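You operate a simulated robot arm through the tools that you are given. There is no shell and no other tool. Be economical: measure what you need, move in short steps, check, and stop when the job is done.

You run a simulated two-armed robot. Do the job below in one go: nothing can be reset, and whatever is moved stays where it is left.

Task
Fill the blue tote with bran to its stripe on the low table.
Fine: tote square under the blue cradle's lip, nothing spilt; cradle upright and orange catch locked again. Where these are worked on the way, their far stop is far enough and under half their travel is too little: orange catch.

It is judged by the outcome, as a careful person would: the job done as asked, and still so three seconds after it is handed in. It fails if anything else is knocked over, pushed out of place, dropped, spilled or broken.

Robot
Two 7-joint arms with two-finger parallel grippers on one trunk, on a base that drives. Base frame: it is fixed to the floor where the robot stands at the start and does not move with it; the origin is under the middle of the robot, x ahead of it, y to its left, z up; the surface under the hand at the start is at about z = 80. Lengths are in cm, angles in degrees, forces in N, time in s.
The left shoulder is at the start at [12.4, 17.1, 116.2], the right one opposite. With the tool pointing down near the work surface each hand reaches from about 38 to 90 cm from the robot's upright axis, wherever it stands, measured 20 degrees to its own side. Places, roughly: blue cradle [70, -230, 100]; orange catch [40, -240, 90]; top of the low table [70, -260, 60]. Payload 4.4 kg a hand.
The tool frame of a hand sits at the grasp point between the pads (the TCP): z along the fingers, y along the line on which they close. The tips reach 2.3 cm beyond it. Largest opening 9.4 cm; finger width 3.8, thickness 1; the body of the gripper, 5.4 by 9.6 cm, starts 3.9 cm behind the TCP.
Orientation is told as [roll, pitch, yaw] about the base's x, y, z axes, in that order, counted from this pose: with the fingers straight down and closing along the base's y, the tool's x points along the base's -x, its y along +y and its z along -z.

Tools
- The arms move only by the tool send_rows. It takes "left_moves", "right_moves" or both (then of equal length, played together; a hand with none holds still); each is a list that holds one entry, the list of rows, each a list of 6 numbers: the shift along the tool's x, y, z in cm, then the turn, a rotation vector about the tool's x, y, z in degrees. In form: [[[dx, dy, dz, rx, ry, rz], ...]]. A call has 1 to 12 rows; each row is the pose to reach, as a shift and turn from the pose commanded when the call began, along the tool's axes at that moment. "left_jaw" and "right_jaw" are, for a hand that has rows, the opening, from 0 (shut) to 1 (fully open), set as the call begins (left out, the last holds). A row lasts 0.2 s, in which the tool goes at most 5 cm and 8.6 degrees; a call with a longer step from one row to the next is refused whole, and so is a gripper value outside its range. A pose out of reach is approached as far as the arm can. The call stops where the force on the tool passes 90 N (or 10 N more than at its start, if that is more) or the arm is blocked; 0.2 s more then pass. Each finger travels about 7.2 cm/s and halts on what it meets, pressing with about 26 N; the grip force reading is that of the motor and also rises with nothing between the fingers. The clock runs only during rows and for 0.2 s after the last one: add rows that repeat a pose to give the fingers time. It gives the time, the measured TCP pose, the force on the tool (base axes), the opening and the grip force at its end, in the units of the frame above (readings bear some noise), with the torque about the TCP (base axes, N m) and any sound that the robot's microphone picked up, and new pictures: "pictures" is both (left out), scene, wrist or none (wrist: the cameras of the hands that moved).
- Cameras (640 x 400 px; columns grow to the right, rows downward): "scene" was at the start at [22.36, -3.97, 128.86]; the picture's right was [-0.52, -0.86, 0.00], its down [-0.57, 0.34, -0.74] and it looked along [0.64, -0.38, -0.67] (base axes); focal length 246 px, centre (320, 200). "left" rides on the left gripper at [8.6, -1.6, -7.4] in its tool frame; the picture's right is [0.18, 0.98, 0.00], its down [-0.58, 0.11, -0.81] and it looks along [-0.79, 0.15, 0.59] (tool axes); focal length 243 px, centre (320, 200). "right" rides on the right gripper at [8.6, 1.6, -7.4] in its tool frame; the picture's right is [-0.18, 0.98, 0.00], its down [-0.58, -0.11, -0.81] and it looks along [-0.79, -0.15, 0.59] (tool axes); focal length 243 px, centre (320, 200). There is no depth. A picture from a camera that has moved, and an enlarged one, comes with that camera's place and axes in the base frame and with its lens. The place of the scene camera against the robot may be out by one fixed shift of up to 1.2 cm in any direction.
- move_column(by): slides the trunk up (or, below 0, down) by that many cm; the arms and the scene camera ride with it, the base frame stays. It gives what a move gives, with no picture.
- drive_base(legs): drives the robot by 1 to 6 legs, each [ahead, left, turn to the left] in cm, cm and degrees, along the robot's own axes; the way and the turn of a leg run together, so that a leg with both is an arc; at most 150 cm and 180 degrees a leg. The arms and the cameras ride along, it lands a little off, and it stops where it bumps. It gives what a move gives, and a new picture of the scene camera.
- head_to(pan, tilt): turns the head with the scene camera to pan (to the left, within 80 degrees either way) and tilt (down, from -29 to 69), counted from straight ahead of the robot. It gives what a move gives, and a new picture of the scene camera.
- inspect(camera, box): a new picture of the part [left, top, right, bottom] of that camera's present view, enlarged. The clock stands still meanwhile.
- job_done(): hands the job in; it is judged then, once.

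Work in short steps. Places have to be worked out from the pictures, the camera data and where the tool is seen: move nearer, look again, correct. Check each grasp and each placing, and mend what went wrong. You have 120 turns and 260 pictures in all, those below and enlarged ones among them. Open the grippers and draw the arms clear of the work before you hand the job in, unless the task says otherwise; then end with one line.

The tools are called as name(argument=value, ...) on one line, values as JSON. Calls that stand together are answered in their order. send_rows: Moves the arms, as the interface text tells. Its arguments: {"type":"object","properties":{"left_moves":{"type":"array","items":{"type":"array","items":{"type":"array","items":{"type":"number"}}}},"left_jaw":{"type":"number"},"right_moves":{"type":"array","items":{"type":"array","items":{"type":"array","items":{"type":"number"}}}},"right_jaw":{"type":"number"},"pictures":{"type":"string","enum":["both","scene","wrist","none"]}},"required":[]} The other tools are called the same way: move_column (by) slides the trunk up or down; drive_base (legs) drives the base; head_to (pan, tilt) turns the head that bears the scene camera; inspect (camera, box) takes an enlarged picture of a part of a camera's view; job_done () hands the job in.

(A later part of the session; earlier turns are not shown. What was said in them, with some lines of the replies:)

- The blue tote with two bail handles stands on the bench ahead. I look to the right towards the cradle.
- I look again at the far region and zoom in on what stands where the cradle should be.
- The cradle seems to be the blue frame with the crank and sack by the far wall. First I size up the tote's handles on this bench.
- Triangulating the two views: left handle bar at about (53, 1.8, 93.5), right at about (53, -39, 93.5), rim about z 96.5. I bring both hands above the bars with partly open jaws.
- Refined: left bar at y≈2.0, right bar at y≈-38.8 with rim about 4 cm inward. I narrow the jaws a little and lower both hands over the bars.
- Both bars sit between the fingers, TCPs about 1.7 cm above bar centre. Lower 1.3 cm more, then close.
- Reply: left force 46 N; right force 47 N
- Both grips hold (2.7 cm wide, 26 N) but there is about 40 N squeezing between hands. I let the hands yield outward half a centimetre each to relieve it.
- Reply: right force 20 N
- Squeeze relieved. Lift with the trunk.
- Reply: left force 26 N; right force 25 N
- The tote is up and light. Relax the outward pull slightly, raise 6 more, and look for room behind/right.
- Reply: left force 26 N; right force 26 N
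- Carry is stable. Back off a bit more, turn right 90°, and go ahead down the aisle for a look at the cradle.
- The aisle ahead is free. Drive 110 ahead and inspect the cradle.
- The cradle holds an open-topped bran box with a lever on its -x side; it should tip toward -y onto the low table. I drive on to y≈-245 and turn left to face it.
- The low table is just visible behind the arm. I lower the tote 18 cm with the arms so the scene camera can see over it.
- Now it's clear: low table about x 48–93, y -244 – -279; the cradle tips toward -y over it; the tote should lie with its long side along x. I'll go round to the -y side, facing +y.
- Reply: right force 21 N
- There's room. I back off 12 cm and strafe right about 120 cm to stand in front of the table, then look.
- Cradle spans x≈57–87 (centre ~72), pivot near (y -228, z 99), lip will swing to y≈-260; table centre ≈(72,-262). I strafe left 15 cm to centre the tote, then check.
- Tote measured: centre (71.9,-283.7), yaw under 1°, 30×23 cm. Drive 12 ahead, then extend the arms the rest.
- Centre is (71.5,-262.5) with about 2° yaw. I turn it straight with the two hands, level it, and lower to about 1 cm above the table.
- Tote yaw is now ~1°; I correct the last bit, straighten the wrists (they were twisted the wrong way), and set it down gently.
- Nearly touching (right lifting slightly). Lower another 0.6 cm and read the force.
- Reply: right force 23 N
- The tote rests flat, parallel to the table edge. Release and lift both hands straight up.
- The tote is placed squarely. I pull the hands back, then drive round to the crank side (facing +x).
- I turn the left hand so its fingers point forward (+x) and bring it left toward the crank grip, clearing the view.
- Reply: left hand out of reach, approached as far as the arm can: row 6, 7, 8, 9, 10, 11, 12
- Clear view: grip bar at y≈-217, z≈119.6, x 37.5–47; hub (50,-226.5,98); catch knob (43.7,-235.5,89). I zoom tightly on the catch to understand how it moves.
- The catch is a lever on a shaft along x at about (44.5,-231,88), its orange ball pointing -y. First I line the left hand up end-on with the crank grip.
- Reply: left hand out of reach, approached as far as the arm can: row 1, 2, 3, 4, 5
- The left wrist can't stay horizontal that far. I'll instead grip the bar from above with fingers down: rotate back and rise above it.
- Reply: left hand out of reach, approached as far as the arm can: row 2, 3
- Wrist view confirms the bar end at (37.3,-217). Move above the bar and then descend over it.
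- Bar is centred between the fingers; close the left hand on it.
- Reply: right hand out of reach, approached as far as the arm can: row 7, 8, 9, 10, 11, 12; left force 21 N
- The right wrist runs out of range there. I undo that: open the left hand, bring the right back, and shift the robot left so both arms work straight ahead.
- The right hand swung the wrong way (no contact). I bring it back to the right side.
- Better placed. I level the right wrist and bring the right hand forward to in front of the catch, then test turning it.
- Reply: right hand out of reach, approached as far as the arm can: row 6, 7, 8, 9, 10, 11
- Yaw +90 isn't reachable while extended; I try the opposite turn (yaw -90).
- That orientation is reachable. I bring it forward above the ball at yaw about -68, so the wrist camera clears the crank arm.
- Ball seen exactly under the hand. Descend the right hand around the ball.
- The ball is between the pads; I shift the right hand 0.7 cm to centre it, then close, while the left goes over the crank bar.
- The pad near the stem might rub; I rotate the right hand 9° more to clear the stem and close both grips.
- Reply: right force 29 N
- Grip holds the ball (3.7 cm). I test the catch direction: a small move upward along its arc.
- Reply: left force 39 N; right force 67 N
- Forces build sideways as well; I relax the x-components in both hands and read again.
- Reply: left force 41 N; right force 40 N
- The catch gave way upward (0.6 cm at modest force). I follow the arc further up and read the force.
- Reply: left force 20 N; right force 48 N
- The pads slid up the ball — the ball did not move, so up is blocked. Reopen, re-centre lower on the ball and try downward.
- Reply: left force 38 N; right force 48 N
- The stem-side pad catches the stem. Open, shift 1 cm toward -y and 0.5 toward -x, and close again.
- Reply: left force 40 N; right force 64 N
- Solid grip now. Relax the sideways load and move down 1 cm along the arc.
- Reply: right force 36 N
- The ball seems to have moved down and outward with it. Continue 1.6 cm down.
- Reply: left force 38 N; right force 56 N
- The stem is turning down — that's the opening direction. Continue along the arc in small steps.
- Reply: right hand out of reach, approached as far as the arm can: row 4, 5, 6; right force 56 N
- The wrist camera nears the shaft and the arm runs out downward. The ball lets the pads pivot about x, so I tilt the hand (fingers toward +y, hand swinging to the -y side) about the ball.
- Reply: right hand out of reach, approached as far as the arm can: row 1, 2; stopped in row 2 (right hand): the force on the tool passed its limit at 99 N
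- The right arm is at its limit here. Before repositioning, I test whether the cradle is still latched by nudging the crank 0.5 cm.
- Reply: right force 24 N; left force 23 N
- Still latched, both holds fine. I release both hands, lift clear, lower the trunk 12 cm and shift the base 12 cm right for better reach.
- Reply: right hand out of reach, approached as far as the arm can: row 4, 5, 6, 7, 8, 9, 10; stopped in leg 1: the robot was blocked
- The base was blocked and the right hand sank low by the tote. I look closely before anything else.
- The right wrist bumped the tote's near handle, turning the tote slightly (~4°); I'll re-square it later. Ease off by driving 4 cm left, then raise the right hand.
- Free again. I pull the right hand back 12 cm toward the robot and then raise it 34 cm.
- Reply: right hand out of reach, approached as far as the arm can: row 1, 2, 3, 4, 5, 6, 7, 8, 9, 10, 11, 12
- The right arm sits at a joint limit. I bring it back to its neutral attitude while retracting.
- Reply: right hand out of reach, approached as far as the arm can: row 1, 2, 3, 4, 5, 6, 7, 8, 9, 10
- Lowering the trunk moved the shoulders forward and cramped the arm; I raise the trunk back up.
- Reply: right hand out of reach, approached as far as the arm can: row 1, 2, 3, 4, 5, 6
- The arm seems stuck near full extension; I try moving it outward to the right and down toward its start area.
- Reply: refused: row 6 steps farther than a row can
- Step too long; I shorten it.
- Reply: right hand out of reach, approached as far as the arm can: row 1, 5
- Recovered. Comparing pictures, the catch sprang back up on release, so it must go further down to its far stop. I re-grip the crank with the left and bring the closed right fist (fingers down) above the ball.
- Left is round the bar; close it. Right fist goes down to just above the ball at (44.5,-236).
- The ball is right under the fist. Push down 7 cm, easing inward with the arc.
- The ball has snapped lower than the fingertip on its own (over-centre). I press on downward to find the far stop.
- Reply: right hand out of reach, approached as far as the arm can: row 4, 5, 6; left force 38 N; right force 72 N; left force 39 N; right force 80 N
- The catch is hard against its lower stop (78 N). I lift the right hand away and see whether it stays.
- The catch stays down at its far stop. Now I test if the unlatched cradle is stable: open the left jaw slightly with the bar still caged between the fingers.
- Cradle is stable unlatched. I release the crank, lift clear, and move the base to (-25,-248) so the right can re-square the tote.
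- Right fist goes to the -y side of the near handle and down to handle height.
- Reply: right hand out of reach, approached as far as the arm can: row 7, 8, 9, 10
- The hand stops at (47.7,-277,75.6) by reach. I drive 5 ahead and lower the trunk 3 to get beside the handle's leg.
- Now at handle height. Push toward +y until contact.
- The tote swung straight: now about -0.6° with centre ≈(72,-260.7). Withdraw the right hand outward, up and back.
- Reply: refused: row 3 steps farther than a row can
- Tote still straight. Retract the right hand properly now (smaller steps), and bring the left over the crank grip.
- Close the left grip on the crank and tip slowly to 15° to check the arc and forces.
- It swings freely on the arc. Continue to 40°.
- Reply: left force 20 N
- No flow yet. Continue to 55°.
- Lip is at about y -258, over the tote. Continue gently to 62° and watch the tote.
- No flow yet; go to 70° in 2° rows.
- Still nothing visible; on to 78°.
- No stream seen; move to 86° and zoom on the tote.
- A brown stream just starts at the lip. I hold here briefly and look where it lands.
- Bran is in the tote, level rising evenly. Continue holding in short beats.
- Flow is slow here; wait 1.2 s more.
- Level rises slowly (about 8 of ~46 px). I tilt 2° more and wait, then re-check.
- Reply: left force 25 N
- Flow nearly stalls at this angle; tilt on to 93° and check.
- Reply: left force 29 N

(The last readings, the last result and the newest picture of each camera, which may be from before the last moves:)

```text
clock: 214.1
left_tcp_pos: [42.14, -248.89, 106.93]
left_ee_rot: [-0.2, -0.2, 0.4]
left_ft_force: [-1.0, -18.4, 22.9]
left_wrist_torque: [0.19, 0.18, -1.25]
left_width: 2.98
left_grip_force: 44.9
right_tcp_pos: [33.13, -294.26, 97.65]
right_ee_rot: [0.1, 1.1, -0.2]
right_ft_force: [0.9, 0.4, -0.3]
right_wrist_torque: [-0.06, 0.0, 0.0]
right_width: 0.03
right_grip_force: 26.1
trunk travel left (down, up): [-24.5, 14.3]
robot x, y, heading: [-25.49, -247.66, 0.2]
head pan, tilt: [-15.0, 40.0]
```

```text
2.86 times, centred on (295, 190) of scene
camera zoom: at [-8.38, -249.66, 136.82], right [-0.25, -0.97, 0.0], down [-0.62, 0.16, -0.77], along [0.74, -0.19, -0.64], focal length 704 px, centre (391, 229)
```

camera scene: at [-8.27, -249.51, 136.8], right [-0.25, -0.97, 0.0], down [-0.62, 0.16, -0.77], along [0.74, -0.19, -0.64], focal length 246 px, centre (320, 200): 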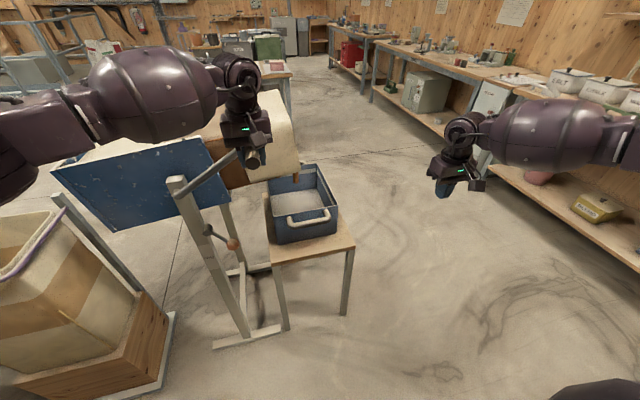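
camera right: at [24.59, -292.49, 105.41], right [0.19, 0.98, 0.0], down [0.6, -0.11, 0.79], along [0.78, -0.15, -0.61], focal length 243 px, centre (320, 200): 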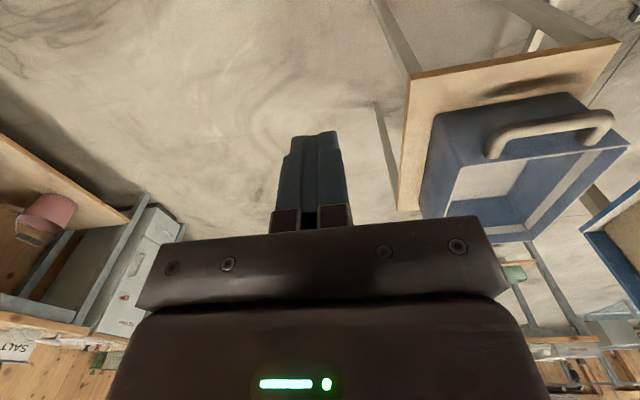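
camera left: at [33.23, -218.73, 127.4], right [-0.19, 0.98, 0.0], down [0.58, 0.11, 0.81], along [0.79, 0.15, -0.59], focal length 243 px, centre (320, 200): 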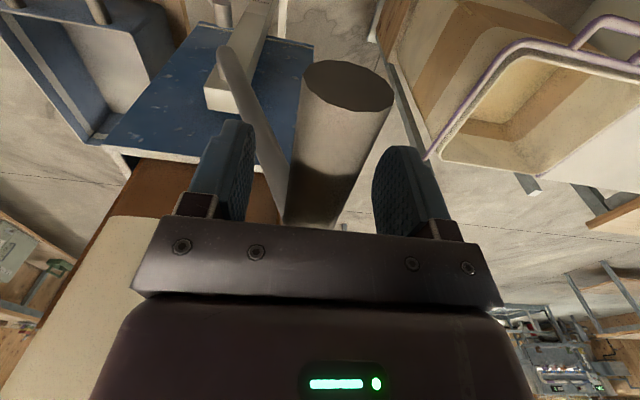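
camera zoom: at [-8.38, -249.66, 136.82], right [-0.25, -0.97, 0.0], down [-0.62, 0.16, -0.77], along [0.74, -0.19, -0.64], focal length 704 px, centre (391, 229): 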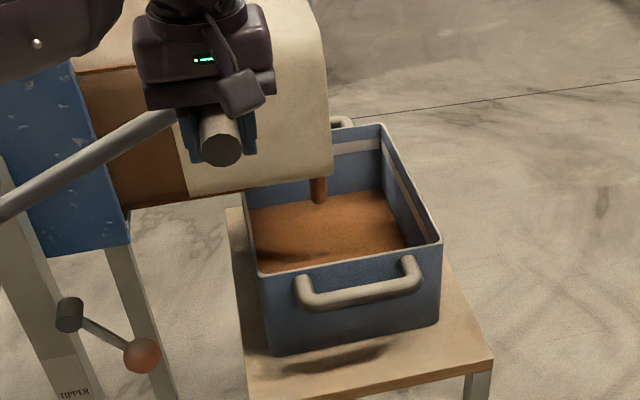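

Slow but steady. Tilt to 98° (lip still well above the tote rim) and hold 1.6 s.

send_rows(left_moves=[[[0, -0.17, 0.5, 0, 0, 0], [0, -0.33, 1.0, 0, 0, 0], [0, -0.5, 1.5, 0, 0, 0], [0, -0.65, 1.97, 0, 0, 0], [0, -0.65, 1.97, 0, 0, 0], [0, -0.65, 1.97, 0, 0, 0], [0, -0.65, 1.97, 0, 0, 0], [0, -0.65, 1.97, 0, 0, 0]]], pictures="none")

inspect(camera="scene", box=[230, 120, 360, 260])

```text
clock: 215.9
left_tcp_pos: [42.1, -249.64, 104.94]
left_ee_rot: [-0.2, -0.1, 0.2]
left_ft_force: [0.5, -21.9, 21.1]
left_wrist_torque: [0.12, -0.86, -1.22]
left_width: 2.95
left_grip_force: 45.1
right_tcp_pos: [33.14, -294.17, 97.74]
right_ee_rot: [0.2, 1.3, -0.2]
right_ft_force: [-0.5, 0.2, -0.3]
right_wrist_torque: [-0.02, 0.0, -0.02]
right_width: 0.01
right_grip_force: 25.7
trunk travel left (down, up): [-24.5, 14.3]
robot x, y, heading: [-25.61, -247.66, 0.3]
head pan, tilt: [-15.0, 40.0]
```

```text
2.86 times, centred on (295, 190) of scene
camera zoom: at [-8.36, -249.69, 136.81], right [-0.25, -0.97, 0.0], down [-0.62, 0.16, -0.77], along [0.74, -0.19, -0.64], focal length 704 px, centre (391, 229)
```

zoom: 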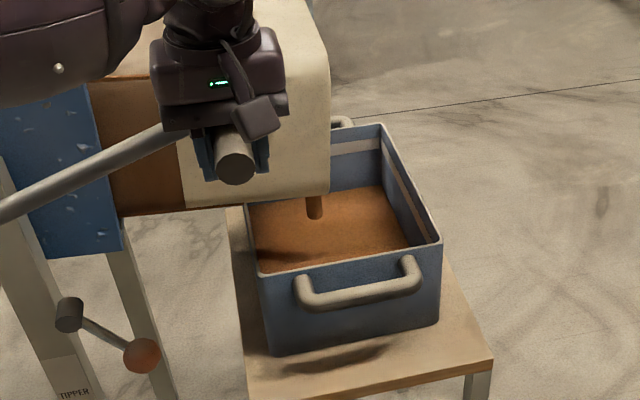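

Steady fill. Hold here 5 s more, then check.

send_rows(left_moves=[[[0, 0, 0, 0, 0, 0], [0, 0, 0, 0, 0, 0], [0, 0, 0, 0, 0, 0], [0, 0, 0, 0, 0, 0], [0, 0, 0, 0, 0, 0], [0, 0, 0, 0, 0, 0], [0, 0, 0, 0, 0, 0], [0, 0, 0, 0, 0, 0], [0, 0, 0, 0, 0, 0], [0, 0, 0, 0, 0, 0], [0, 0, 0, 0, 0, 0], [0, 0, 0, 0, 0, 0]]], pictures="none")

inspect(camera="scene", box=[230, 120, 360, 260])

```text
clock: 218.5
left_tcp_pos: [42.28, -249.51, 105.01]
left_ee_rot: [0.0, -0.1, 0.3]
left_ft_force: [0.1, -24.9, 19.7]
left_wrist_torque: [0.34, 0.21, -1.33]
left_width: 2.97
left_grip_force: 45.3
right_tcp_pos: [33.21, -294.25, 97.64]
right_ee_rot: [0.3, 1.1, -0.3]
right_ft_force: [-0.3, 0.3, -0.4]
right_wrist_torque: [-0.01, 0.05, -0.02]
right_width: 0.0
right_grip_force: 25.7
trunk travel left (down, up): [-24.5, 14.3]
robot x, y, heading: [-25.65, -247.69, 0.3]
head pan, tilt: [-15.0, 40.0]
```

```text
2.86 times, centred on (295, 190) of scene
camera zoom: at [-8.35, -249.73, 136.81], right [-0.25, -0.97, 0.0], down [-0.62, 0.16, -0.77], along [0.74, -0.19, -0.64], focal length 704 px, centre (391, 229)
```

zoom: 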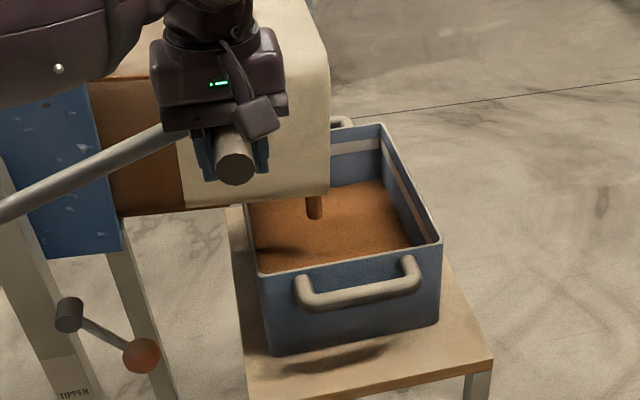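

About 2 px/s; stripe is ~27 px higher. Wait about 7.8 s more in one go, then look.

send_rows(left_moves=[[[0, 0, 0, 0, 0, 0], [0, 0, 0, 0, 0, 0], [0, 0, 0, 0, 0, 0], [0, 0, 0, 0, 0, 0], [0, 0, 0, 0, 0, 0], [0, 0, 0, 0, 0, 0], [0, 0, 0, 0, 0, 0], [0, 0, 0, 0, 0, 0], [0, 0, 0, 0, 0, 0], [0, 0, 0, 0, 0, 0], [0, 0, 0, 0, 0, 0], [0, 0, 0, 0, 0, 0]]], pictures="none")

send_rows(left_moves=[[[0, 0, 0, 0, 0, 0], [0, 0, 0, 0, 0, 0], [0, 0, 0, 0, 0, 0], [0, 0, 0, 0, 0, 0], [0, 0, 0, 0, 0, 0], [0, 0, 0, 0, 0, 0], [0, 0, 0, 0, 0, 0], [0, 0, 0, 0, 0, 0], [0, 0, 0, 0, 0, 0], [0, 0, 0, 0, 0, 0], [0, 0, 0, 0, 0, 0], [0, 0, 0, 0, 0, 0]]], pictures="none")

inspect(camera="scene", box=[230, 120, 360, 260])

```text
clock: 221.1
left_tcp_pos: [42.12, -249.7, 104.9]
left_ee_rot: [0.0, -0.1, 0.3]
left_ft_force: [-0.5, -26.9, 19.0]
left_wrist_torque: [0.34, -0.07, -1.32]
left_width: 2.98
left_grip_force: 45.0
right_tcp_pos: [33.16, -294.27, 97.76]
right_ee_rot: [0.3, 1.2, -0.3]
right_ft_force: [-0.1, 0.2, -0.8]
right_wrist_torque: [-0.01, -0.01, 0.05]
right_width: 0.0
right_grip_force: 26.0
trunk travel left (down, up): [-24.5, 14.3]
robot x, y, heading: [-25.39, -247.48, 0.5]
head pan, tilt: [-15.0, 40.0]
```

```text
clock: 223.7
left_tcp_pos: [42.17, -249.68, 104.87]
left_ee_rot: [-0.1, 0.0, 0.4]
left_ft_force: [-1.7, -27.2, 17.6]
left_wrist_torque: [0.36, 0.03, -1.32]
left_width: 2.94
left_grip_force: 45.0
right_tcp_pos: [33.18, -294.23, 97.73]
right_ee_rot: [0.2, 1.2, -0.3]
right_ft_force: [-0.7, 0.3, 0.1]
right_wrist_torque: [0.02, 0.0, 0.0]
right_width: 0.0
right_grip_force: 26.2
trunk travel left (down, up): [-24.5, 14.3]
robot x, y, heading: [-25.93, -247.52, 0.7]
head pan, tilt: [-15.0, 40.0]
```

```text
2.86 times, centred on (295, 190) of scene
camera zoom: at [-8.35, -249.75, 136.81], right [-0.25, -0.97, 0.0], down [-0.62, 0.16, -0.77], along [0.74, -0.19, -0.64], focal length 704 px, centre (391, 229)
```

zoom: 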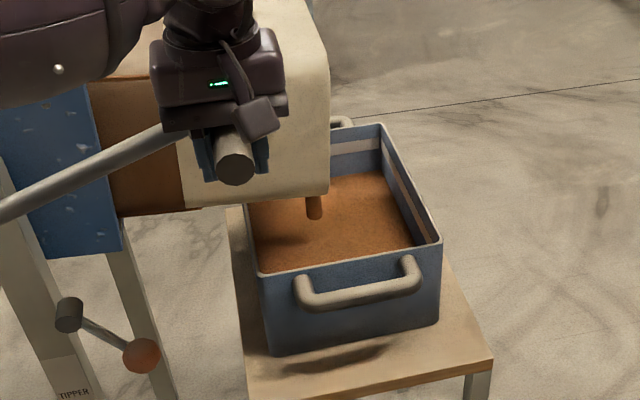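

Level edge at row 171; stripe's lower edge at ~150. Wait 7.8 s more.

send_rows(left_moves=[[[0, 0, 0, 0, 0, 0], [0, 0, 0, 0, 0, 0], [0, 0, 0, 0, 0, 0], [0, 0, 0, 0, 0, 0], [0, 0, 0, 0, 0, 0], [0, 0, 0, 0, 0, 0], [0, 0, 0, 0, 0, 0], [0, 0, 0, 0, 0, 0], [0, 0, 0, 0, 0, 0], [0, 0, 0, 0, 0, 0], [0, 0, 0, 0, 0, 0], [0, 0, 0, 0, 0, 0]]], pictures="none")

send_rows(left_moves=[[[0, 0, 0, 0, 0, 0], [0, 0, 0, 0, 0, 0], [0, 0, 0, 0, 0, 0], [0, 0, 0, 0, 0, 0], [0, 0, 0, 0, 0, 0], [0, 0, 0, 0, 0, 0], [0, 0, 0, 0, 0, 0], [0, 0, 0, 0, 0, 0], [0, 0, 0, 0, 0, 0], [0, 0, 0, 0, 0, 0], [0, 0, 0, 0, 0, 0], [0, 0, 0, 0, 0, 0]]], pictures="none")

send_rows(left_moves=[[[0, 0, 0, 0, 0, 0], [0, 0, 0, 0, 0, 0], [0, 0, 0, 0, 0, 0], [0, 0, 0, 0, 0, 0], [0, 0, 0, 0, 0, 0], [0, 0, 0, 0, 0, 0], [0, 0, 0, 0, 0, 0], [0, 0, 0, 0, 0, 0], [0, 0, 0, 0, 0, 0], [0, 0, 0, 0, 0, 0], [0, 0, 0, 0, 0, 0], [0, 0, 0, 0, 0, 0]]], pictures="none")

inspect(camera="scene", box=[260, 140, 360, 230])

```text
clock: 226.3
left_tcp_pos: [42.15, -249.61, 104.91]
left_ee_rot: [-0.2, 0.0, 0.3]
left_ft_force: [-1.8, -28.3, 17.2]
left_wrist_torque: [0.34, -0.01, -1.32]
left_width: 2.97
left_grip_force: 44.7
right_tcp_pos: [33.25, -294.3, 97.71]
right_ee_rot: [0.3, 1.2, -0.3]
right_ft_force: [-0.6, -0.7, -0.5]
right_wrist_torque: [0.01, 0.02, 0.02]
right_width: 0.01
right_grip_force: 26.3
trunk travel left (down, up): [-24.5, 14.3]
robot x, y, heading: [-25.71, -247.56, 0.3]
head pan, tilt: [-15.0, 40.0]
```

```text
clock: 228.9
left_tcp_pos: [42.16, -249.6, 105.1]
left_ee_rot: [-0.1, -0.1, 0.3]
left_ft_force: [-2.1, -27.5, 17.5]
left_wrist_torque: [0.33, 0.03, -1.29]
left_width: 2.97
left_grip_force: 45.4
right_tcp_pos: [33.16, -294.25, 97.75]
right_ee_rot: [0.3, 1.2, -0.4]
right_ft_force: [-0.2, 0.3, -0.4]
right_wrist_torque: [0.02, 0.0, -0.02]
right_width: 0.0
right_grip_force: 26.4
trunk travel left (down, up): [-24.5, 14.3]
robot x, y, heading: [-25.79, -247.36, 0.4]
head pan, tilt: [-15.0, 40.0]
```

```text
clock: 231.5
left_tcp_pos: [42.14, -249.57, 104.99]
left_ee_rot: [-0.1, 0.1, 0.3]
left_ft_force: [-1.6, -28.0, 16.9]
left_wrist_torque: [0.34, 0.01, -1.3]
left_width: 2.98
left_grip_force: 44.7
right_tcp_pos: [33.13, -294.28, 97.65]
right_ee_rot: [0.3, 1.2, -0.2]
right_ft_force: [-0.1, -0.1, -0.5]
right_wrist_torque: [0.0, -0.02, 0.0]
right_width: 0.01
right_grip_force: 26.1
trunk travel left (down, up): [-24.5, 14.3]
robot x, y, heading: [-26.03, -247.89, 0.4]
head pan, tilt: [-15.0, 40.0]
```

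```text
4.44 times, centred on (310, 185) of scene
camera zoom: at [-8.34, -249.76, 136.81], right [-0.25, -0.97, 0.0], down [-0.62, 0.16, -0.77], along [0.74, -0.19, -0.64], focal length 1095 px, centre (364, 267)
```

zoom: 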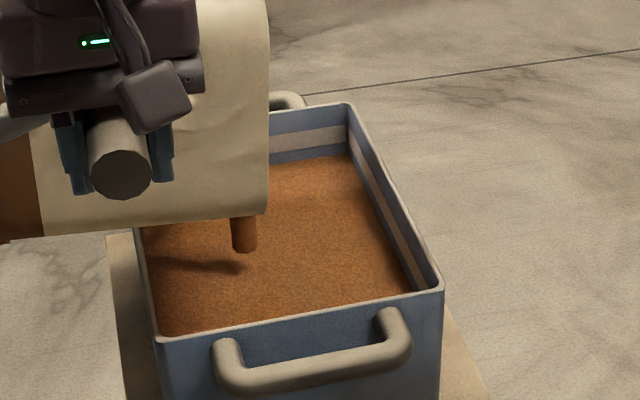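

Nearly at the stripe's lower edge. Wait 4.4 s more and check closely.

send_rows(left_moves=[[[0, 0, 0, 0, 0, 0], [0, 0, 0, 0, 0, 0], [0, 0, 0, 0, 0, 0], [0, 0, 0, 0, 0, 0], [0, 0, 0, 0, 0, 0], [0, 0, 0, 0, 0, 0], [0, 0, 0, 0, 0, 0], [0, 0, 0, 0, 0, 0], [0, 0, 0, 0, 0, 0], [0, 0, 0, 0, 0, 0]]], pictures="none")

send_rows(left_moves=[[[0, 0, 0, 0, 0, 0], [0, 0, 0, 0, 0, 0], [0, 0, 0, 0, 0, 0], [0, 0, 0, 0, 0, 0], [0, 0, 0, 0, 0, 0], [0, 0, 0, 0, 0, 0], [0, 0, 0, 0, 0, 0], [0, 0, 0, 0, 0, 0], [0, 0, 0, 0, 0, 0], [0, 0, 0, 0, 0, 0]]], pictures="none")

inspect(camera="scene", box=[290, 145, 360, 215])

```text
clock: 233.7
left_tcp_pos: [42.09, -249.56, 104.82]
left_ee_rot: [0.0, -0.1, 0.3]
left_ft_force: [-1.7, -28.0, 16.6]
left_wrist_torque: [0.35, -0.01, -1.31]
left_width: 2.97
left_grip_force: 44.7
right_tcp_pos: [33.23, -294.28, 97.74]
right_ee_rot: [0.3, 1.2, -0.3]
right_ft_force: [0.6, 0.4, -0.3]
right_wrist_torque: [0.03, 0.02, 0.02]
right_width: 0.0
right_grip_force: 26.1
trunk travel left (down, up): [-24.5, 14.3]
robot x, y, heading: [-25.45, -247.78, 0.6]
head pan, tilt: [-15.0, 40.0]
```

```text
clock: 235.9
left_tcp_pos: [42.1, -249.55, 104.85]
left_ee_rot: [-0.1, 0.0, 0.3]
left_ft_force: [-2.0, -28.4, 15.6]
left_wrist_torque: [0.38, 0.07, -1.29]
left_width: 2.96
left_grip_force: 44.7
right_tcp_pos: [33.22, -294.21, 97.62]
right_ee_rot: [0.3, 1.2, -0.3]
right_ft_force: [0.2, 1.0, 0.3]
right_wrist_torque: [0.03, 0.05, -0.01]
right_width: 0.0
right_grip_force: 26.1
trunk travel left (down, up): [-24.5, 14.3]
robot x, y, heading: [-25.47, -247.94, 0.4]
head pan, tilt: [-15.0, 40.0]
```

```text
5.71 times, centred on (325, 180) of scene
camera zoom: at [-8.34, -249.76, 136.81], right [-0.25, -0.97, 0.0], down [-0.62, 0.16, -0.77], along [0.74, -0.19, -0.64], focal length 1408 px, centre (291, 314)
```

zoom: 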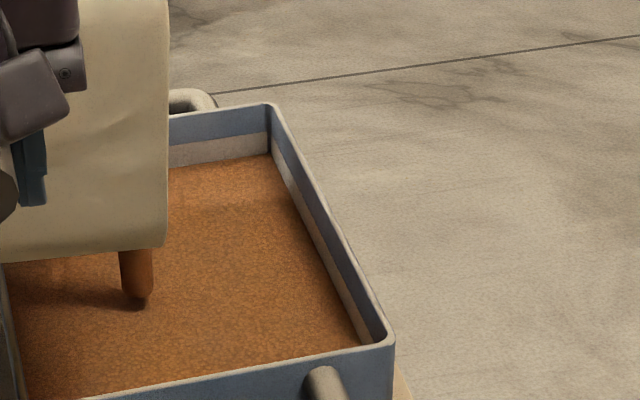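

The bran stands within the stripe's lower part. Swing back upright now along the arc.

send_rows(left_moves=[[[0, 0.65, -1.97, 0, 0, 0], [0, 1.46, -3.87, 0, 0, 0], [0, 2.43, -5.69, 0, 0, 0], [0, 3.56, -7.43, 0, 0, 0], [0, 4.83, -9.05, 0, 0, 0], [0, 6.25, -10.56, 0, 0, 0], [0, 7.79, -11.94, 0, 0, 0], [0, 9.44, -13.18, 0, 0, 0], [0, 11.2, -14.28, 0, 0, 0], [0, 13.04, -15.21, 0, 0, 0], [0, 14.96, -15.98, 0, 0, 0], [0, 16.94, -16.59, 0, 0, 0]]], pictures="none")

send_rows(left_moves=[[[0, 2.02, -0.42, 0, 0, 0], [0, 4.07, -0.67, 0, 0, 0], [0, 6.14, -0.74, 0, 0, 0], [0, 8.2, -0.63, 0, 0, 0], [0, 10.25, -0.34, 0, 0, 0], [0, 12.26, 0.13, 0, 0, 0], [0, 13.84, 0.63, 0, 0, 0], [0, 14.7, 0.98, 0, 0, 0], [0, 15.4, 1.26, 0, 0, 0], [0, 15.4, 1.26, 0, 0, 0]]], pictures="scene")

inspect(camera="scene", box=[260, 140, 360, 230])

```text
clock: 238.5
left_tcp_pos: [42.25, -231.93, 121.26]
left_ee_rot: [-0.3, 0.0, 0.4]
left_ft_force: [-14.4, 4.1, -20.7]
left_wrist_torque: [-0.28, -0.32, -1.69]
left_width: 3.01
left_grip_force: 45.0
right_tcp_pos: [33.26, -293.87, 97.86]
right_ee_rot: [0.1, 1.3, -0.3]
right_ft_force: [-0.6, 0.2, 0.0]
right_wrist_torque: [0.02, -0.03, 0.01]
right_width: 0.0
right_grip_force: 25.9
trunk travel left (down, up): [-24.5, 14.3]
robot x, y, heading: [-25.68, -247.57, 0.6]
head pan, tilt: [-15.0, 40.0]
```

```text
clock: 240.7
left_tcp_pos: [42.16, -216.97, 119.85]
left_ee_rot: [-0.2, 0.1, 0.4]
left_ft_force: [9.5, -9.7, 6.5]
left_wrist_torque: [-0.2, -0.43, -1.56]
left_width: 2.98
left_grip_force: 44.7
right_tcp_pos: [33.38, -294.23, 97.63]
right_ee_rot: [0.2, 1.4, -0.3]
right_ft_force: [-0.2, 0.6, -0.6]
right_wrist_torque: [0.02, 0.0, 0.04]
right_width: 0.01
right_grip_force: 26.3
trunk travel left (down, up): [-24.5, 14.3]
robot x, y, heading: [-25.64, -247.79, 0.2]
head pan, tilt: [-15.0, 40.0]
camera scene: at [-8.1, -249.58, 136.78], right [-0.25, -0.97, 0.0], down [-0.62, 0.16, -0.77], along [0.74, -0.19, -0.64], focal length 246 px, centre (320, 200)
```

scene: 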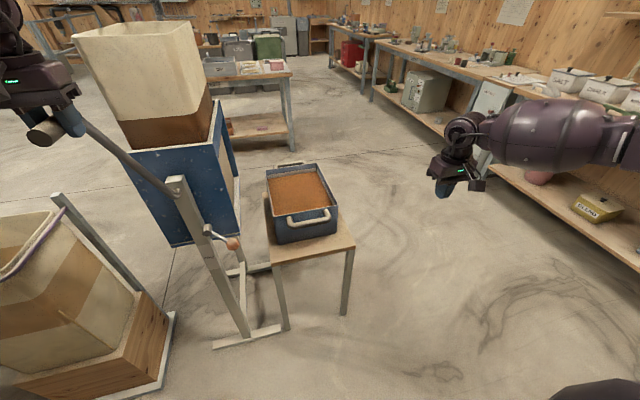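

```text
4.44 times, centred on (310, 185) of scene
camera zoom: at [-8.1, -249.58, 136.78], right [-0.25, -0.97, 0.0], down [-0.62, 0.16, -0.77], along [0.74, -0.19, -0.64], focal length 1095 px, centre (364, 267)
```

zoom: 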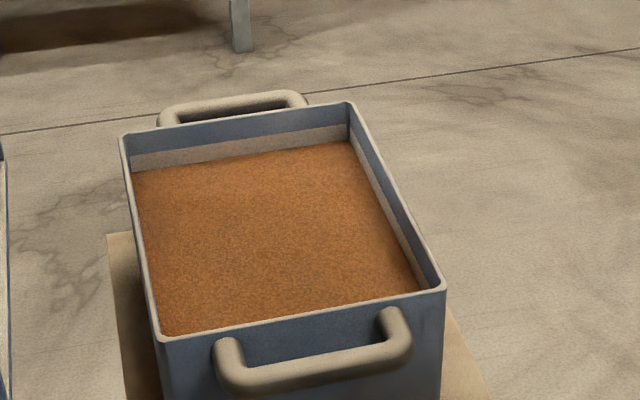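

The level is right in the stripe, nothing spilt, and the cradle is upright. Now release the crank and back the left hand off to go and re-lock the catch.

send_rows(left_moves=[[[0, 0, 0, 0, 0, 0], [0, 0, 0, 0, 0, 0], [0, 0, 0, 0, 0, 0], [0, 0, -3, 0, 0, 0], [0, 0, -6, 0, 0, 0], [0, 0, -10, 0, 0, 0], [4, 0, -10, 0, 0, 0], [8, 0, -10, 0, 0, 0], [12, -1, -10, 0, 0, 0], [16, -3, -10, 0, 0, 0], [20, -5, -10, 0, 0, 0]]], left_jaw=0.7, pictures="none")

send_rows(left_moves=[[[0, -1, 3, 0, -6, 0], [0, -2, 6, 0, -12, 0], [0, -4, 9, 0, -18, 0], [0, -6, 12, 0, -24, 0], [0, -8, 15, 0, -30, 0], [0, -10, 18, 0, -36, 0], [0, -11, 21, 0, -42, 0], [0, -12, 24, 0, -48, 0], [0, -13, 28, 0, -54, 0], [0, -14, 32, 0, -60, 0], [0, -14, 36, 0, -60, 0], [0, -14, 40, 0, -60, 0]]], left_jaw=0.25, pictures="scene")

```text
clock: 243.1
left_tcp_pos: [21.99, -221.97, 130.08]
left_ee_rot: [-0.3, 0.0, 0.4]
left_ft_force: [-0.2, -0.8, 0.8]
left_wrist_torque: [0.03, -0.01, -0.02]
left_width: 6.61
left_grip_force: 0.1
right_tcp_pos: [33.22, -293.96, 97.71]
right_ee_rot: [0.0, 1.3, -0.4]
right_ft_force: [0.4, 0.3, 0.1]
right_wrist_torque: [0.0, 0.01, 0.0]
right_width: 0.01
right_grip_force: 25.9
trunk travel left (down, up): [-24.5, 14.3]
robot x, y, heading: [-25.72, -247.6, 0.5]
head pan, tilt: [-15.0, 40.0]
```

```text
clock: 245.7
left_tcp_pos: [22.29, -236.14, 89.98]
left_ee_rot: [-0.8, -59.9, 1.1]
left_ft_force: [0.5, 0.7, -0.1]
left_wrist_torque: [-0.05, 0.04, -0.05]
left_width: 2.34
left_grip_force: 0.0
right_tcp_pos: [33.53, -293.73, 97.59]
right_ee_rot: [0.0, 1.5, -0.3]
right_ft_force: [-0.2, 0.3, 0.0]
right_wrist_torque: [-0.03, -0.01, 0.0]
right_width: 0.0
right_grip_force: 25.7
trunk travel left (down, up): [-24.5, 14.3]
robot x, y, heading: [-25.69, -247.51, 0.2]
head pan, tilt: [-15.0, 40.0]
camera scene: at [-7.92, -249.15, 136.72], right [-0.25, -0.97, 0.0], down [-0.62, 0.16, -0.77], along [0.74, -0.19, -0.64], focal length 246 px, centre (320, 200)
```

scene: 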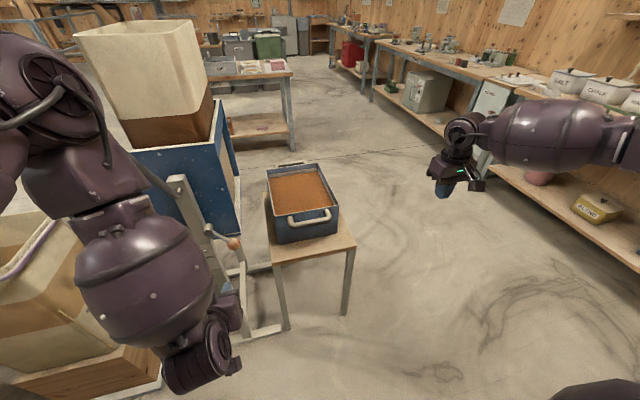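

The pitched pose works. Lower the left hand to z≈73 and slide forward so the slightly open fingers lie beneath the ball.

send_rows(left_moves=[[[3.9, 0, 2.25, 0, 0, 0], [7.8, 0, 4.5, 0, 0, 0], [11.26, 0, 6.5, 0, 0, 0], [14.22, 0, 9.37, 0, 0, 0], [12.22, 0, 12.83, 0, 0, 0], [9.97, 0, 16.73, 0, 0, 0], [7.72, 0, 20.62, 0, 0, 0], [5.72, 0, 24.09, 0, 0, 0], [5.72, 0, 24.09, 0, 0, 0]]], pictures="wrist")

inspect(camera="scene", box=[140, 170, 300, 310])

```text
clock: 247.7
left_tcp_pos: [40.57, -238.95, 74.06]
left_ee_rot: [1.3, -59.3, 0.6]
left_ft_force: [-0.5, -1.2, 0.2]
left_wrist_torque: [-0.02, 0.03, 0.02]
left_width: 2.37
left_grip_force: 0.0
left hand out of reach, approached as far as the arm can: row 1, 2, 3, 4, 5, 6, 7, 8, 9
right_tcp_pos: [33.33, -294.11, 97.77]
right_ee_rot: [0.0, 1.4, -0.3]
right_ft_force: [0.4, 0.5, -0.1]
right_wrist_torque: [0.02, 0.04, 0.01]
right_width: 0.0
right_grip_force: 26.7
trunk travel left (down, up): [-24.5, 14.3]
robot x, y, heading: [-25.29, -247.94, 0.3]
head pan, tilt: [-15.0, 40.0]
camera left: at [29.92, -240.89, 70.35], right [-0.12, 0.98, -0.15], down [-0.4, 0.09, 0.91], along [0.91, 0.17, 0.38], focal length 243 px, centre (320, 200)
```

left: 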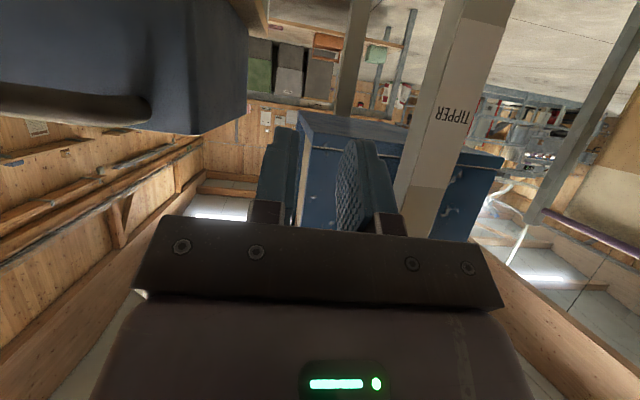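

```text
2.86 times, centred on (220, 240) of scene
camera zoom: at [-8.2, -249.47, 136.79], right [-0.25, -0.97, 0.0], down [-0.62, 0.16, -0.77], along [0.74, -0.19, -0.64], focal length 704 px, centre (606, 86)
```

zoom: 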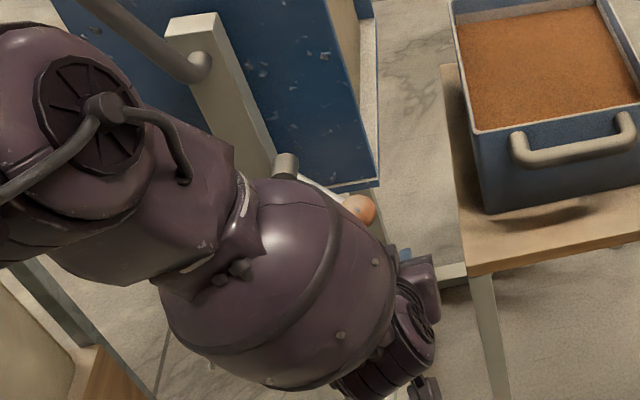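

The fingers sit low but 3 cm too far toward -y. Correct y and move slightly forward.

send_rows(left_moves=[[[-0.2, 1.2, 0.5, 0, 0, 0], [-0.4, 2.4, 1.0, 0, 0, 0], [-0.6, 3.2, 1.6, 0, 0, 0], [-0.85, 3.2, 2.05, 0, 0, 0], [-0.85, 3.2, 2.05, 0, 0, 0]]], pictures="none")

inspect(camera="scene", box=[140, 170, 300, 310])

```text
clock: 248.9
left_tcp_pos: [43.58, -238.28, 74.06]
left_ee_rot: [1.3, -59.2, 0.7]
left_ft_force: [0.1, 0.3, -0.7]
left_wrist_torque: [-0.01, 0.02, 0.02]
left_width: 2.39
left_grip_force: 0.0
left hand out of reach, approached as far as the arm can: row 1, 2, 3, 4, 5
right_tcp_pos: [33.29, -294.1, 97.74]
right_ee_rot: [0.1, 1.4, -0.3]
right_ft_force: [-0.7, 0.4, 0.2]
right_wrist_torque: [0.0, -0.01, 0.0]
right_width: 0.01
right_grip_force: 25.9
trunk travel left (down, up): [-24.5, 14.3]
robot x, y, heading: [-25.87, -247.95, 0.5]
head pan, tilt: [-15.0, 40.0]
```

```text
2.86 times, centred on (220, 240) of scene
camera zoom: at [-8.19, -249.44, 136.79], right [-0.25, -0.97, 0.0], down [-0.62, 0.16, -0.77], along [0.74, -0.19, -0.64], focal length 704 px, centre (606, 86)
```

zoom: 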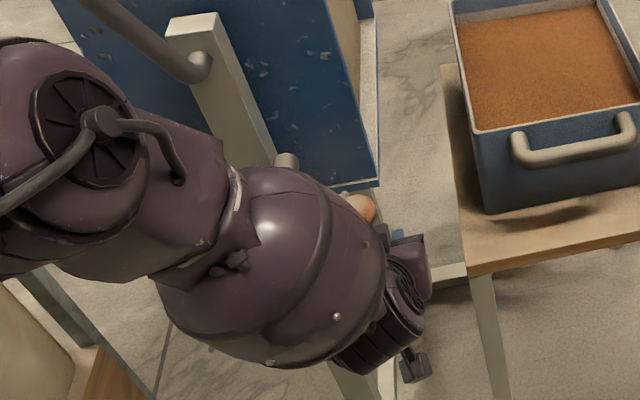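

The arm is limited sideways, so I shift the base 2.8 cm left (0.8 back).

drive_base(legs=[[-0.8, 2.8, 0]])

inspect(camera="scene", box=[180, 200, 280, 290])

```text
clock: 249.9
left_tcp_pos: [42.5, -235.33, 74.12]
left_ee_rot: [1.3, -59.2, 0.8]
left_ft_force: [0.0, 0.2, 0.5]
left_wrist_torque: [0.01, -0.01, -0.02]
left_width: 2.35
left_grip_force: 0.0
right_tcp_pos: [32.46, -291.15, 97.69]
right_ee_rot: [0.1, 1.3, -0.2]
right_ft_force: [-0.3, 0.5, -0.1]
right_wrist_torque: [-0.02, 0.02, 0.0]
right_width: 0.0
right_grip_force: 25.7
trunk travel left (down, up): [-24.5, 14.3]
robot x, y, heading: [-26.2, -244.68, 0.2]
head pan, tilt: [-15.0, 40.0]
camera scene: at [-9.01, -246.53, 136.79], right [-0.25, -0.97, 0.0], down [-0.62, 0.16, -0.77], along [0.74, -0.19, -0.64], focal length 246 px, centre (320, 200)
```

scene: 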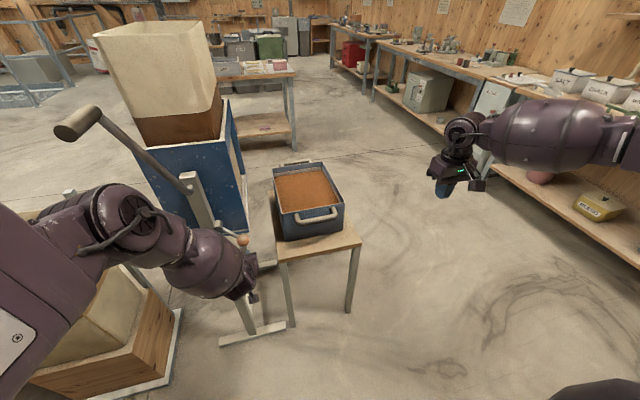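

```text
4.44 times, centred on (230, 245) of scene
camera zoom: at [-9.01, -246.53, 136.79], right [-0.25, -0.97, 0.0], down [-0.62, 0.16, -0.77], along [0.74, -0.19, -0.64], focal length 1095 px, centre (720, 0)
```

zoom: 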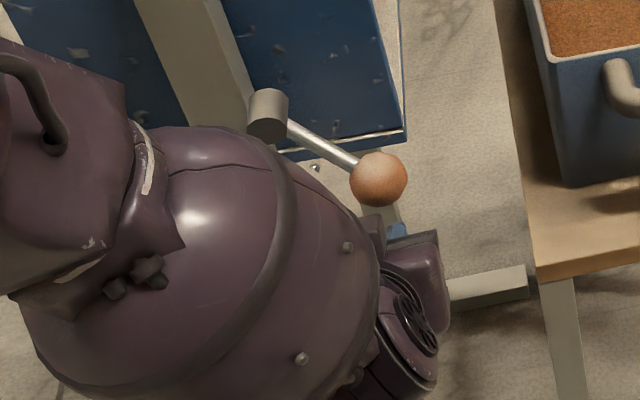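

Fingers are under the ball. Rise 3.2 cm to meet it.

send_rows(left_moves=[[[-0.9, -0.3, -0.5, 0, 0, 0], [-1.8, -0.6, -1.0, 0, 0, 0], [-2.77, -0.6, -1.6, 0, 0, 0], [-2.77, -0.6, -1.6, 0, 0, 0]]], pictures="none")

inspect(camera="scene", box=[180, 200, 280, 290])

```text
clock: 250.9
left_tcp_pos: [42.65, -236.16, 77.12]
left_ee_rot: [1.4, -59.0, 0.6]
left_ft_force: [-3.5, -4.0, -5.8]
left_wrist_torque: [0.1, -0.09, -0.14]
left_width: 2.49
left_grip_force: 1.7
right_tcp_pos: [32.45, -291.15, 97.68]
right_ee_rot: [0.1, 1.2, -0.3]
right_ft_force: [-0.5, 0.6, 0.0]
right_wrist_torque: [0.03, 0.02, 0.05]
right_width: 0.0
right_grip_force: 26.0
trunk travel left (down, up): [-24.5, 14.3]
robot x, y, heading: [-26.55, -244.69, 0.2]
head pan, tilt: [-15.0, 40.0]
```

```text
4.44 times, centred on (230, 245) of scene
camera zoom: at [-8.96, -246.63, 136.77], right [-0.25, -0.97, 0.0], down [-0.62, 0.16, -0.77], along [0.74, -0.19, -0.64], focal length 1095 px, centre (720, 0)
```

zoom: 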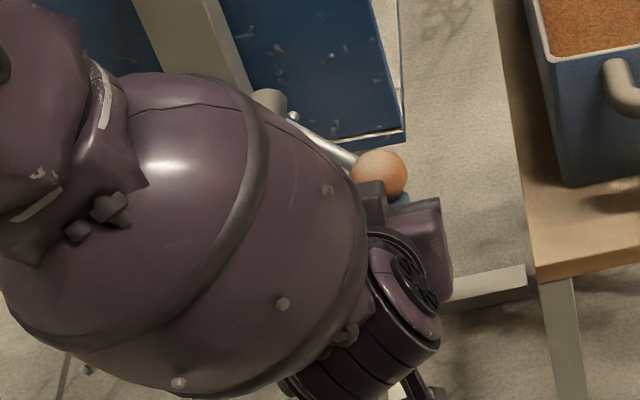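

Contact made. Lift along the arc, first half.

send_rows(left_moves=[[[-0.6, -0.5, -0.35, 0, 0, 0], [-1.2, -1.0, -0.7, 0, 0, 0], [-1.8, -1.3, -1.05, 0, 0, 0], [-2.5, -1.6, -1.45, 0, 0, 0], [-3.2, -1.75, -1.85, 0, 0, 0], [-3.9, -1.8, -2.25, 0, 0, 0], [-3.9, -1.8, -2.25, 0, 0, 0]]], pictures="none")

inspect(camera="scene", box=[180, 190, 280, 280])

```text
clock: 252.5
left_tcp_pos: [43.06, -237.74, 81.79]
left_ee_rot: [1.3, -59.3, 0.7]
left_ft_force: [-0.3, 0.1, -0.3]
left_wrist_torque: [0.02, 0.02, 0.0]
left_width: 2.34
left_grip_force: 0.1
right_tcp_pos: [32.61, -291.29, 97.73]
right_ee_rot: [0.2, 1.3, -0.2]
right_ft_force: [0.7, -0.9, 0.5]
right_wrist_torque: [-0.04, 0.02, 0.02]
right_width: 0.02
right_grip_force: 26.5
trunk travel left (down, up): [-24.5, 14.3]
robot x, y, heading: [-26.24, -245.01, 0.4]
head pan, tilt: [-15.0, 40.0]
```

```text
4.44 times, centred on (230, 235) of scene
camera zoom: at [-8.98, -246.61, 136.79], right [-0.25, -0.97, 0.0], down [-0.62, 0.16, -0.77], along [0.74, -0.19, -0.64], focal length 1095 px, centre (720, 44)
```

zoom: 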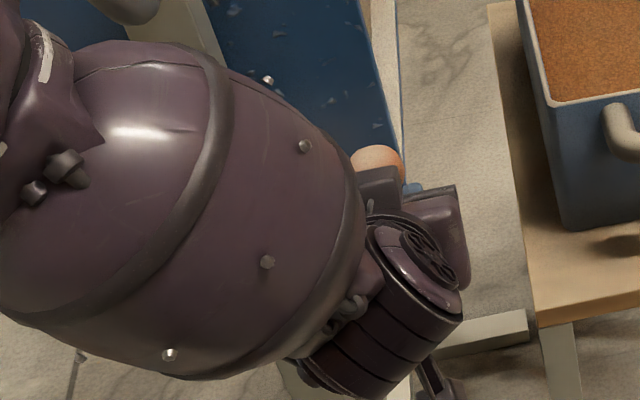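

The ball has snapped free upward. Push on up to its locked stop, watching force.

send_rows(left_moves=[[[-0.7, 0.1, -0.4, 0, 0, 0], [-1.4, 0.2, -0.8, 0, 0, 0], [-2.1, 0.4, -1.2, 0, 0, 0], [-2.7, 0.6, -1.55, 0, 0, 0], [-3.2, 0.7, -1.85, 0, 0, 0], [-3.2, 0.7, -1.85, 0, 0, 0]]], pictures="none")

inspect(camera="scene", box=[180, 190, 280, 280])

```text
clock: 253.9
left_tcp_pos: [42.9, -237.3, 85.09]
left_ee_rot: [1.3, -58.8, 0.7]
left_ft_force: [-3.6, -0.7, -12.9]
left_wrist_torque: [-0.2, -0.03, 0.06]
left_width: 2.35
left_grip_force: 0.0
right_tcp_pos: [32.53, -291.27, 97.6]
right_ee_rot: [0.1, 1.4, -0.2]
right_ft_force: [0.9, 0.2, -0.4]
right_wrist_torque: [0.0, 0.01, 0.01]
right_width: 0.0
right_grip_force: 26.6
trunk travel left (down, up): [-24.5, 14.3]
robot x, y, heading: [-26.33, -244.67, 0.5]
head pan, tilt: [-15.0, 40.0]
```

```text
4.44 times, centred on (230, 235) of scene
camera zoom: at [-8.89, -246.59, 136.75], right [-0.25, -0.97, 0.0], down [-0.62, 0.16, -0.77], along [0.74, -0.19, -0.64], focal length 1095 px, centre (720, 44)
```

zoom: 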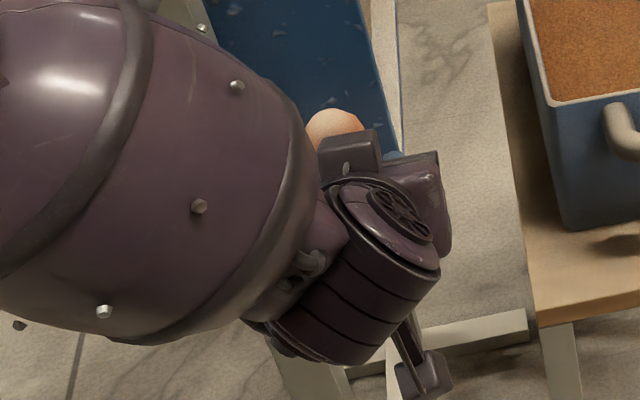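

The ball is back at its original locked height (z≈88.9) with 13 N contact. A small extra press, then withdraw downward and back.

send_rows(left_moves=[[[-0.2, 0.1, -0.12, 0, 0, 0], [-0.4, 0.1, -0.25, 0, 0, 0], [-0.4, 0.1, -0.25, 0, 0, 0]]], pictures="none")

send_rows(left_moves=[[[2, -0.3, 1.2, 0, 0, 0], [4, -0.5, 2.4, 0, 0, 0], [6, -0.5, 1.5, 0, 0, 0], [7, -0.5, -2, 0, 0, 0], [8, -0.5, -6, 0, 0, 0], [9, -0.5, -10, 0, 0, 0], [10, -0.5, -14, 0, 0, 0], [10, -0.5, -18, 0, 0, 0], [8, 1, -22, 0, 0, 0]]], pictures="scene")

inspect(camera="scene", box=[100, 130, 360, 310])

```text
clock: 254.7
left_tcp_pos: [42.64, -237.19, 85.37]
left_ee_rot: [1.3, -58.7, 0.7]
left_ft_force: [-10.9, -2.9, -39.0]
left_wrist_torque: [-0.48, -0.11, 0.15]
left_width: 2.15
left_grip_force: 0.2
right_tcp_pos: [32.73, -291.18, 97.53]
right_ee_rot: [0.2, 1.5, -0.2]
right_ft_force: [0.0, -0.5, 0.3]
right_wrist_torque: [0.07, 0.06, -0.01]
right_width: 0.0
right_grip_force: 26.0
trunk travel left (down, up): [-24.5, 14.3]
robot x, y, heading: [-26.5, -244.78, 0.5]
head pan, tilt: [-15.0, 40.0]
```

```text
clock: 256.7
left_tcp_pos: [19.64, -237.04, 90.39]
left_ee_rot: [1.2, -59.2, 0.7]
left_ft_force: [0.1, 0.3, 0.1]
left_wrist_torque: [-0.01, 0.0, -0.01]
left_width: 2.35
left_grip_force: 0.1
right_tcp_pos: [32.48, -291.19, 97.72]
right_ee_rot: [0.1, 1.4, -0.2]
right_ft_force: [0.1, 0.3, -0.3]
right_wrist_torque: [-0.01, 0.0, 0.01]
right_width: 0.01
right_grip_force: 25.7
trunk travel left (down, up): [-24.5, 14.3]
robot x, y, heading: [-26.14, -245.05, 0.3]
head pan, tilt: [-15.0, 40.0]
camera scene: at [-9.08, -246.56, 136.82], right [-0.25, -0.97, 0.0], down [-0.62, 0.16, -0.77], along [0.74, -0.19, -0.64], focal length 246 px, centre (320, 200)
```

scene: 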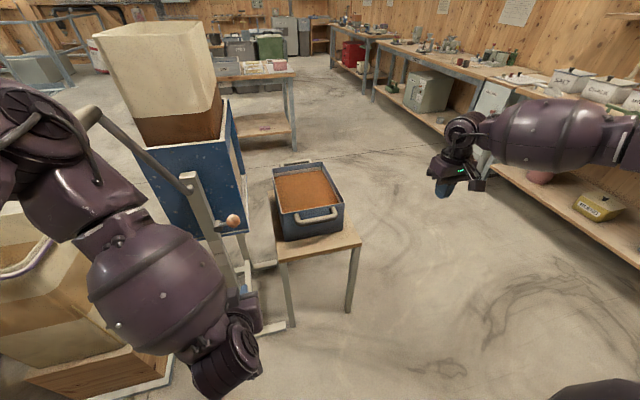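

```text
2.22 times, centred on (230, 220) of scene
camera zoom: at [-9.08, -246.56, 136.82], right [-0.25, -0.97, 0.0], down [-0.62, 0.16, -0.77], along [0.74, -0.19, -0.64], focal length 547 px, centre (520, 156)
```

zoom: 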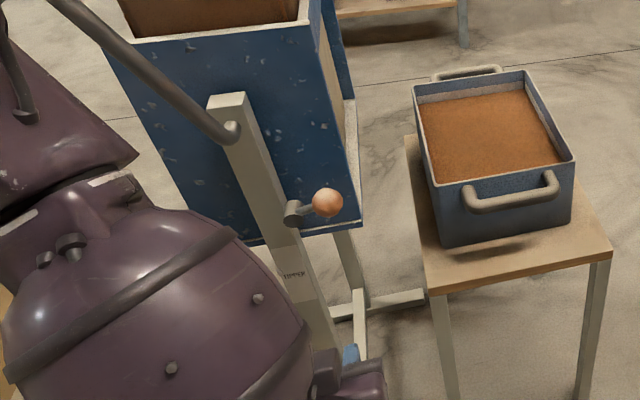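

Catch is up in its locked place, cradle upright, tote square and filled. Open both grippers and back the robot away.

send_rows(left_moves=[[[0, 0, -1, 0, 0, 0], [0, 0, -2, 0, 0, 0], [0, 0, -3, 0, 0, 0]]], right_moves=[[[1, 0, 0, 0, 0, 0], [2, 0, 0, 0, 0, 0], [3, 0, 0, 0, 0, 0]]], left_jaw=1, right_jaw=1, pictures="none")

drive_base(legs=[[-30, 0, 0]])

inspect(camera="scene", box=[160, 60, 360, 220])

```text
clock: 257.5
left_tcp_pos: [17.22, -237.08, 91.76]
left_ee_rot: [1.2, -59.3, 0.8]
left_ft_force: [-0.3, 0.3, -0.5]
left_wrist_torque: [-0.01, -0.01, 0.03]
left_width: 9.39
left_grip_force: 0.1
right_tcp_pos: [29.25, -291.21, 97.81]
right_ee_rot: [0.1, 1.3, -0.2]
right_ft_force: [-0.1, -0.1, -0.5]
right_wrist_torque: [-0.01, 0.0, -0.01]
right_width: 9.41
right_grip_force: 0.1
trunk travel left (down, up): [-24.5, 14.3]
robot x, y, heading: [-26.88, -244.79, 0.3]
head pan, tilt: [-15.0, 40.0]
```

```text
clock: 259.5
left_tcp_pos: [-12.19, -237.41, 91.93]
left_ee_rot: [1.3, -59.3, 0.3]
left_ft_force: [-0.2, 0.2, -0.7]
left_wrist_torque: [0.01, -0.03, 0.02]
left_width: 9.39
left_grip_force: 0.1
right_tcp_pos: [-0.5, -291.7, 97.8]
right_ee_rot: [0.0, 1.3, -0.7]
right_ft_force: [-0.4, -0.1, 1.1]
right_wrist_torque: [0.01, 0.01, 0.0]
right_width: 9.4
right_grip_force: 0.1
trunk travel left (down, up): [-24.5, 14.3]
robot x, y, heading: [-56.05, -245.03, -0.0]
head pan, tilt: [-15.0, 40.0]
camera scene: at [-38.48, -246.82, 136.8], right [-0.26, -0.97, 0.0], down [-0.62, 0.17, -0.77], along [0.74, -0.2, -0.64], focal length 246 px, centre (320, 200)
```

scene: 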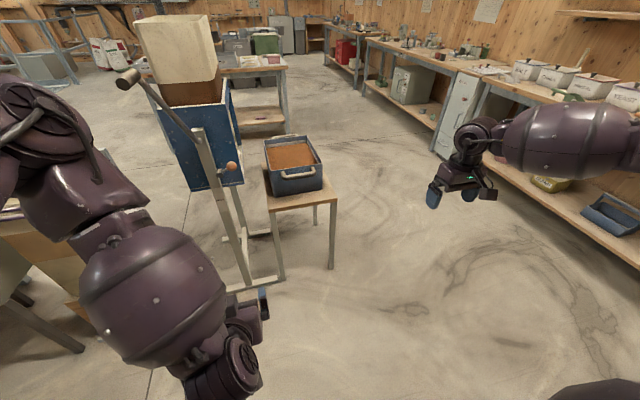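

```text
2.50 times, centred on (260, 140) of scene
camera zoom: at [-38.48, -246.82, 136.8], right [-0.26, -0.97, 0.0], down [-0.62, 0.17, -0.77], along [0.74, -0.2, -0.64], focal length 616 px, centre (470, 350)
```

zoom: 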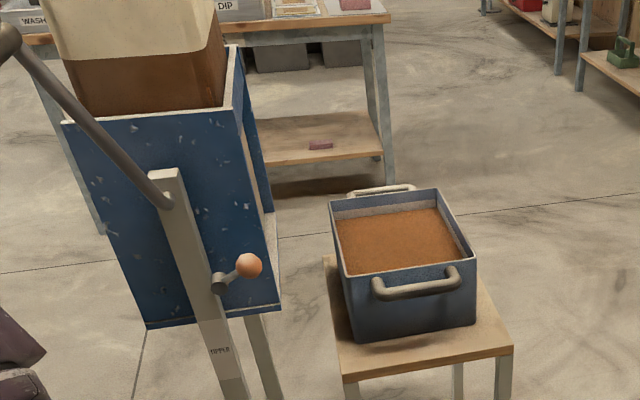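

Everything is in place: tote square and filled to its stripe, cradle upright, catch locked, and the arms are clear. I hand it in.

job_done()

```text
The job is handed in.
```

The blue tote stands on the low table, filled with bran to its stripe and square to within about 1° under the blue cradle's lip. The cradle is upright, the orange catch is locked again, and I saw no spill in the final pictures. My right wrist bumped the tote while it was still empty and turned it about 4°, so I pushed it straight again before pouring.
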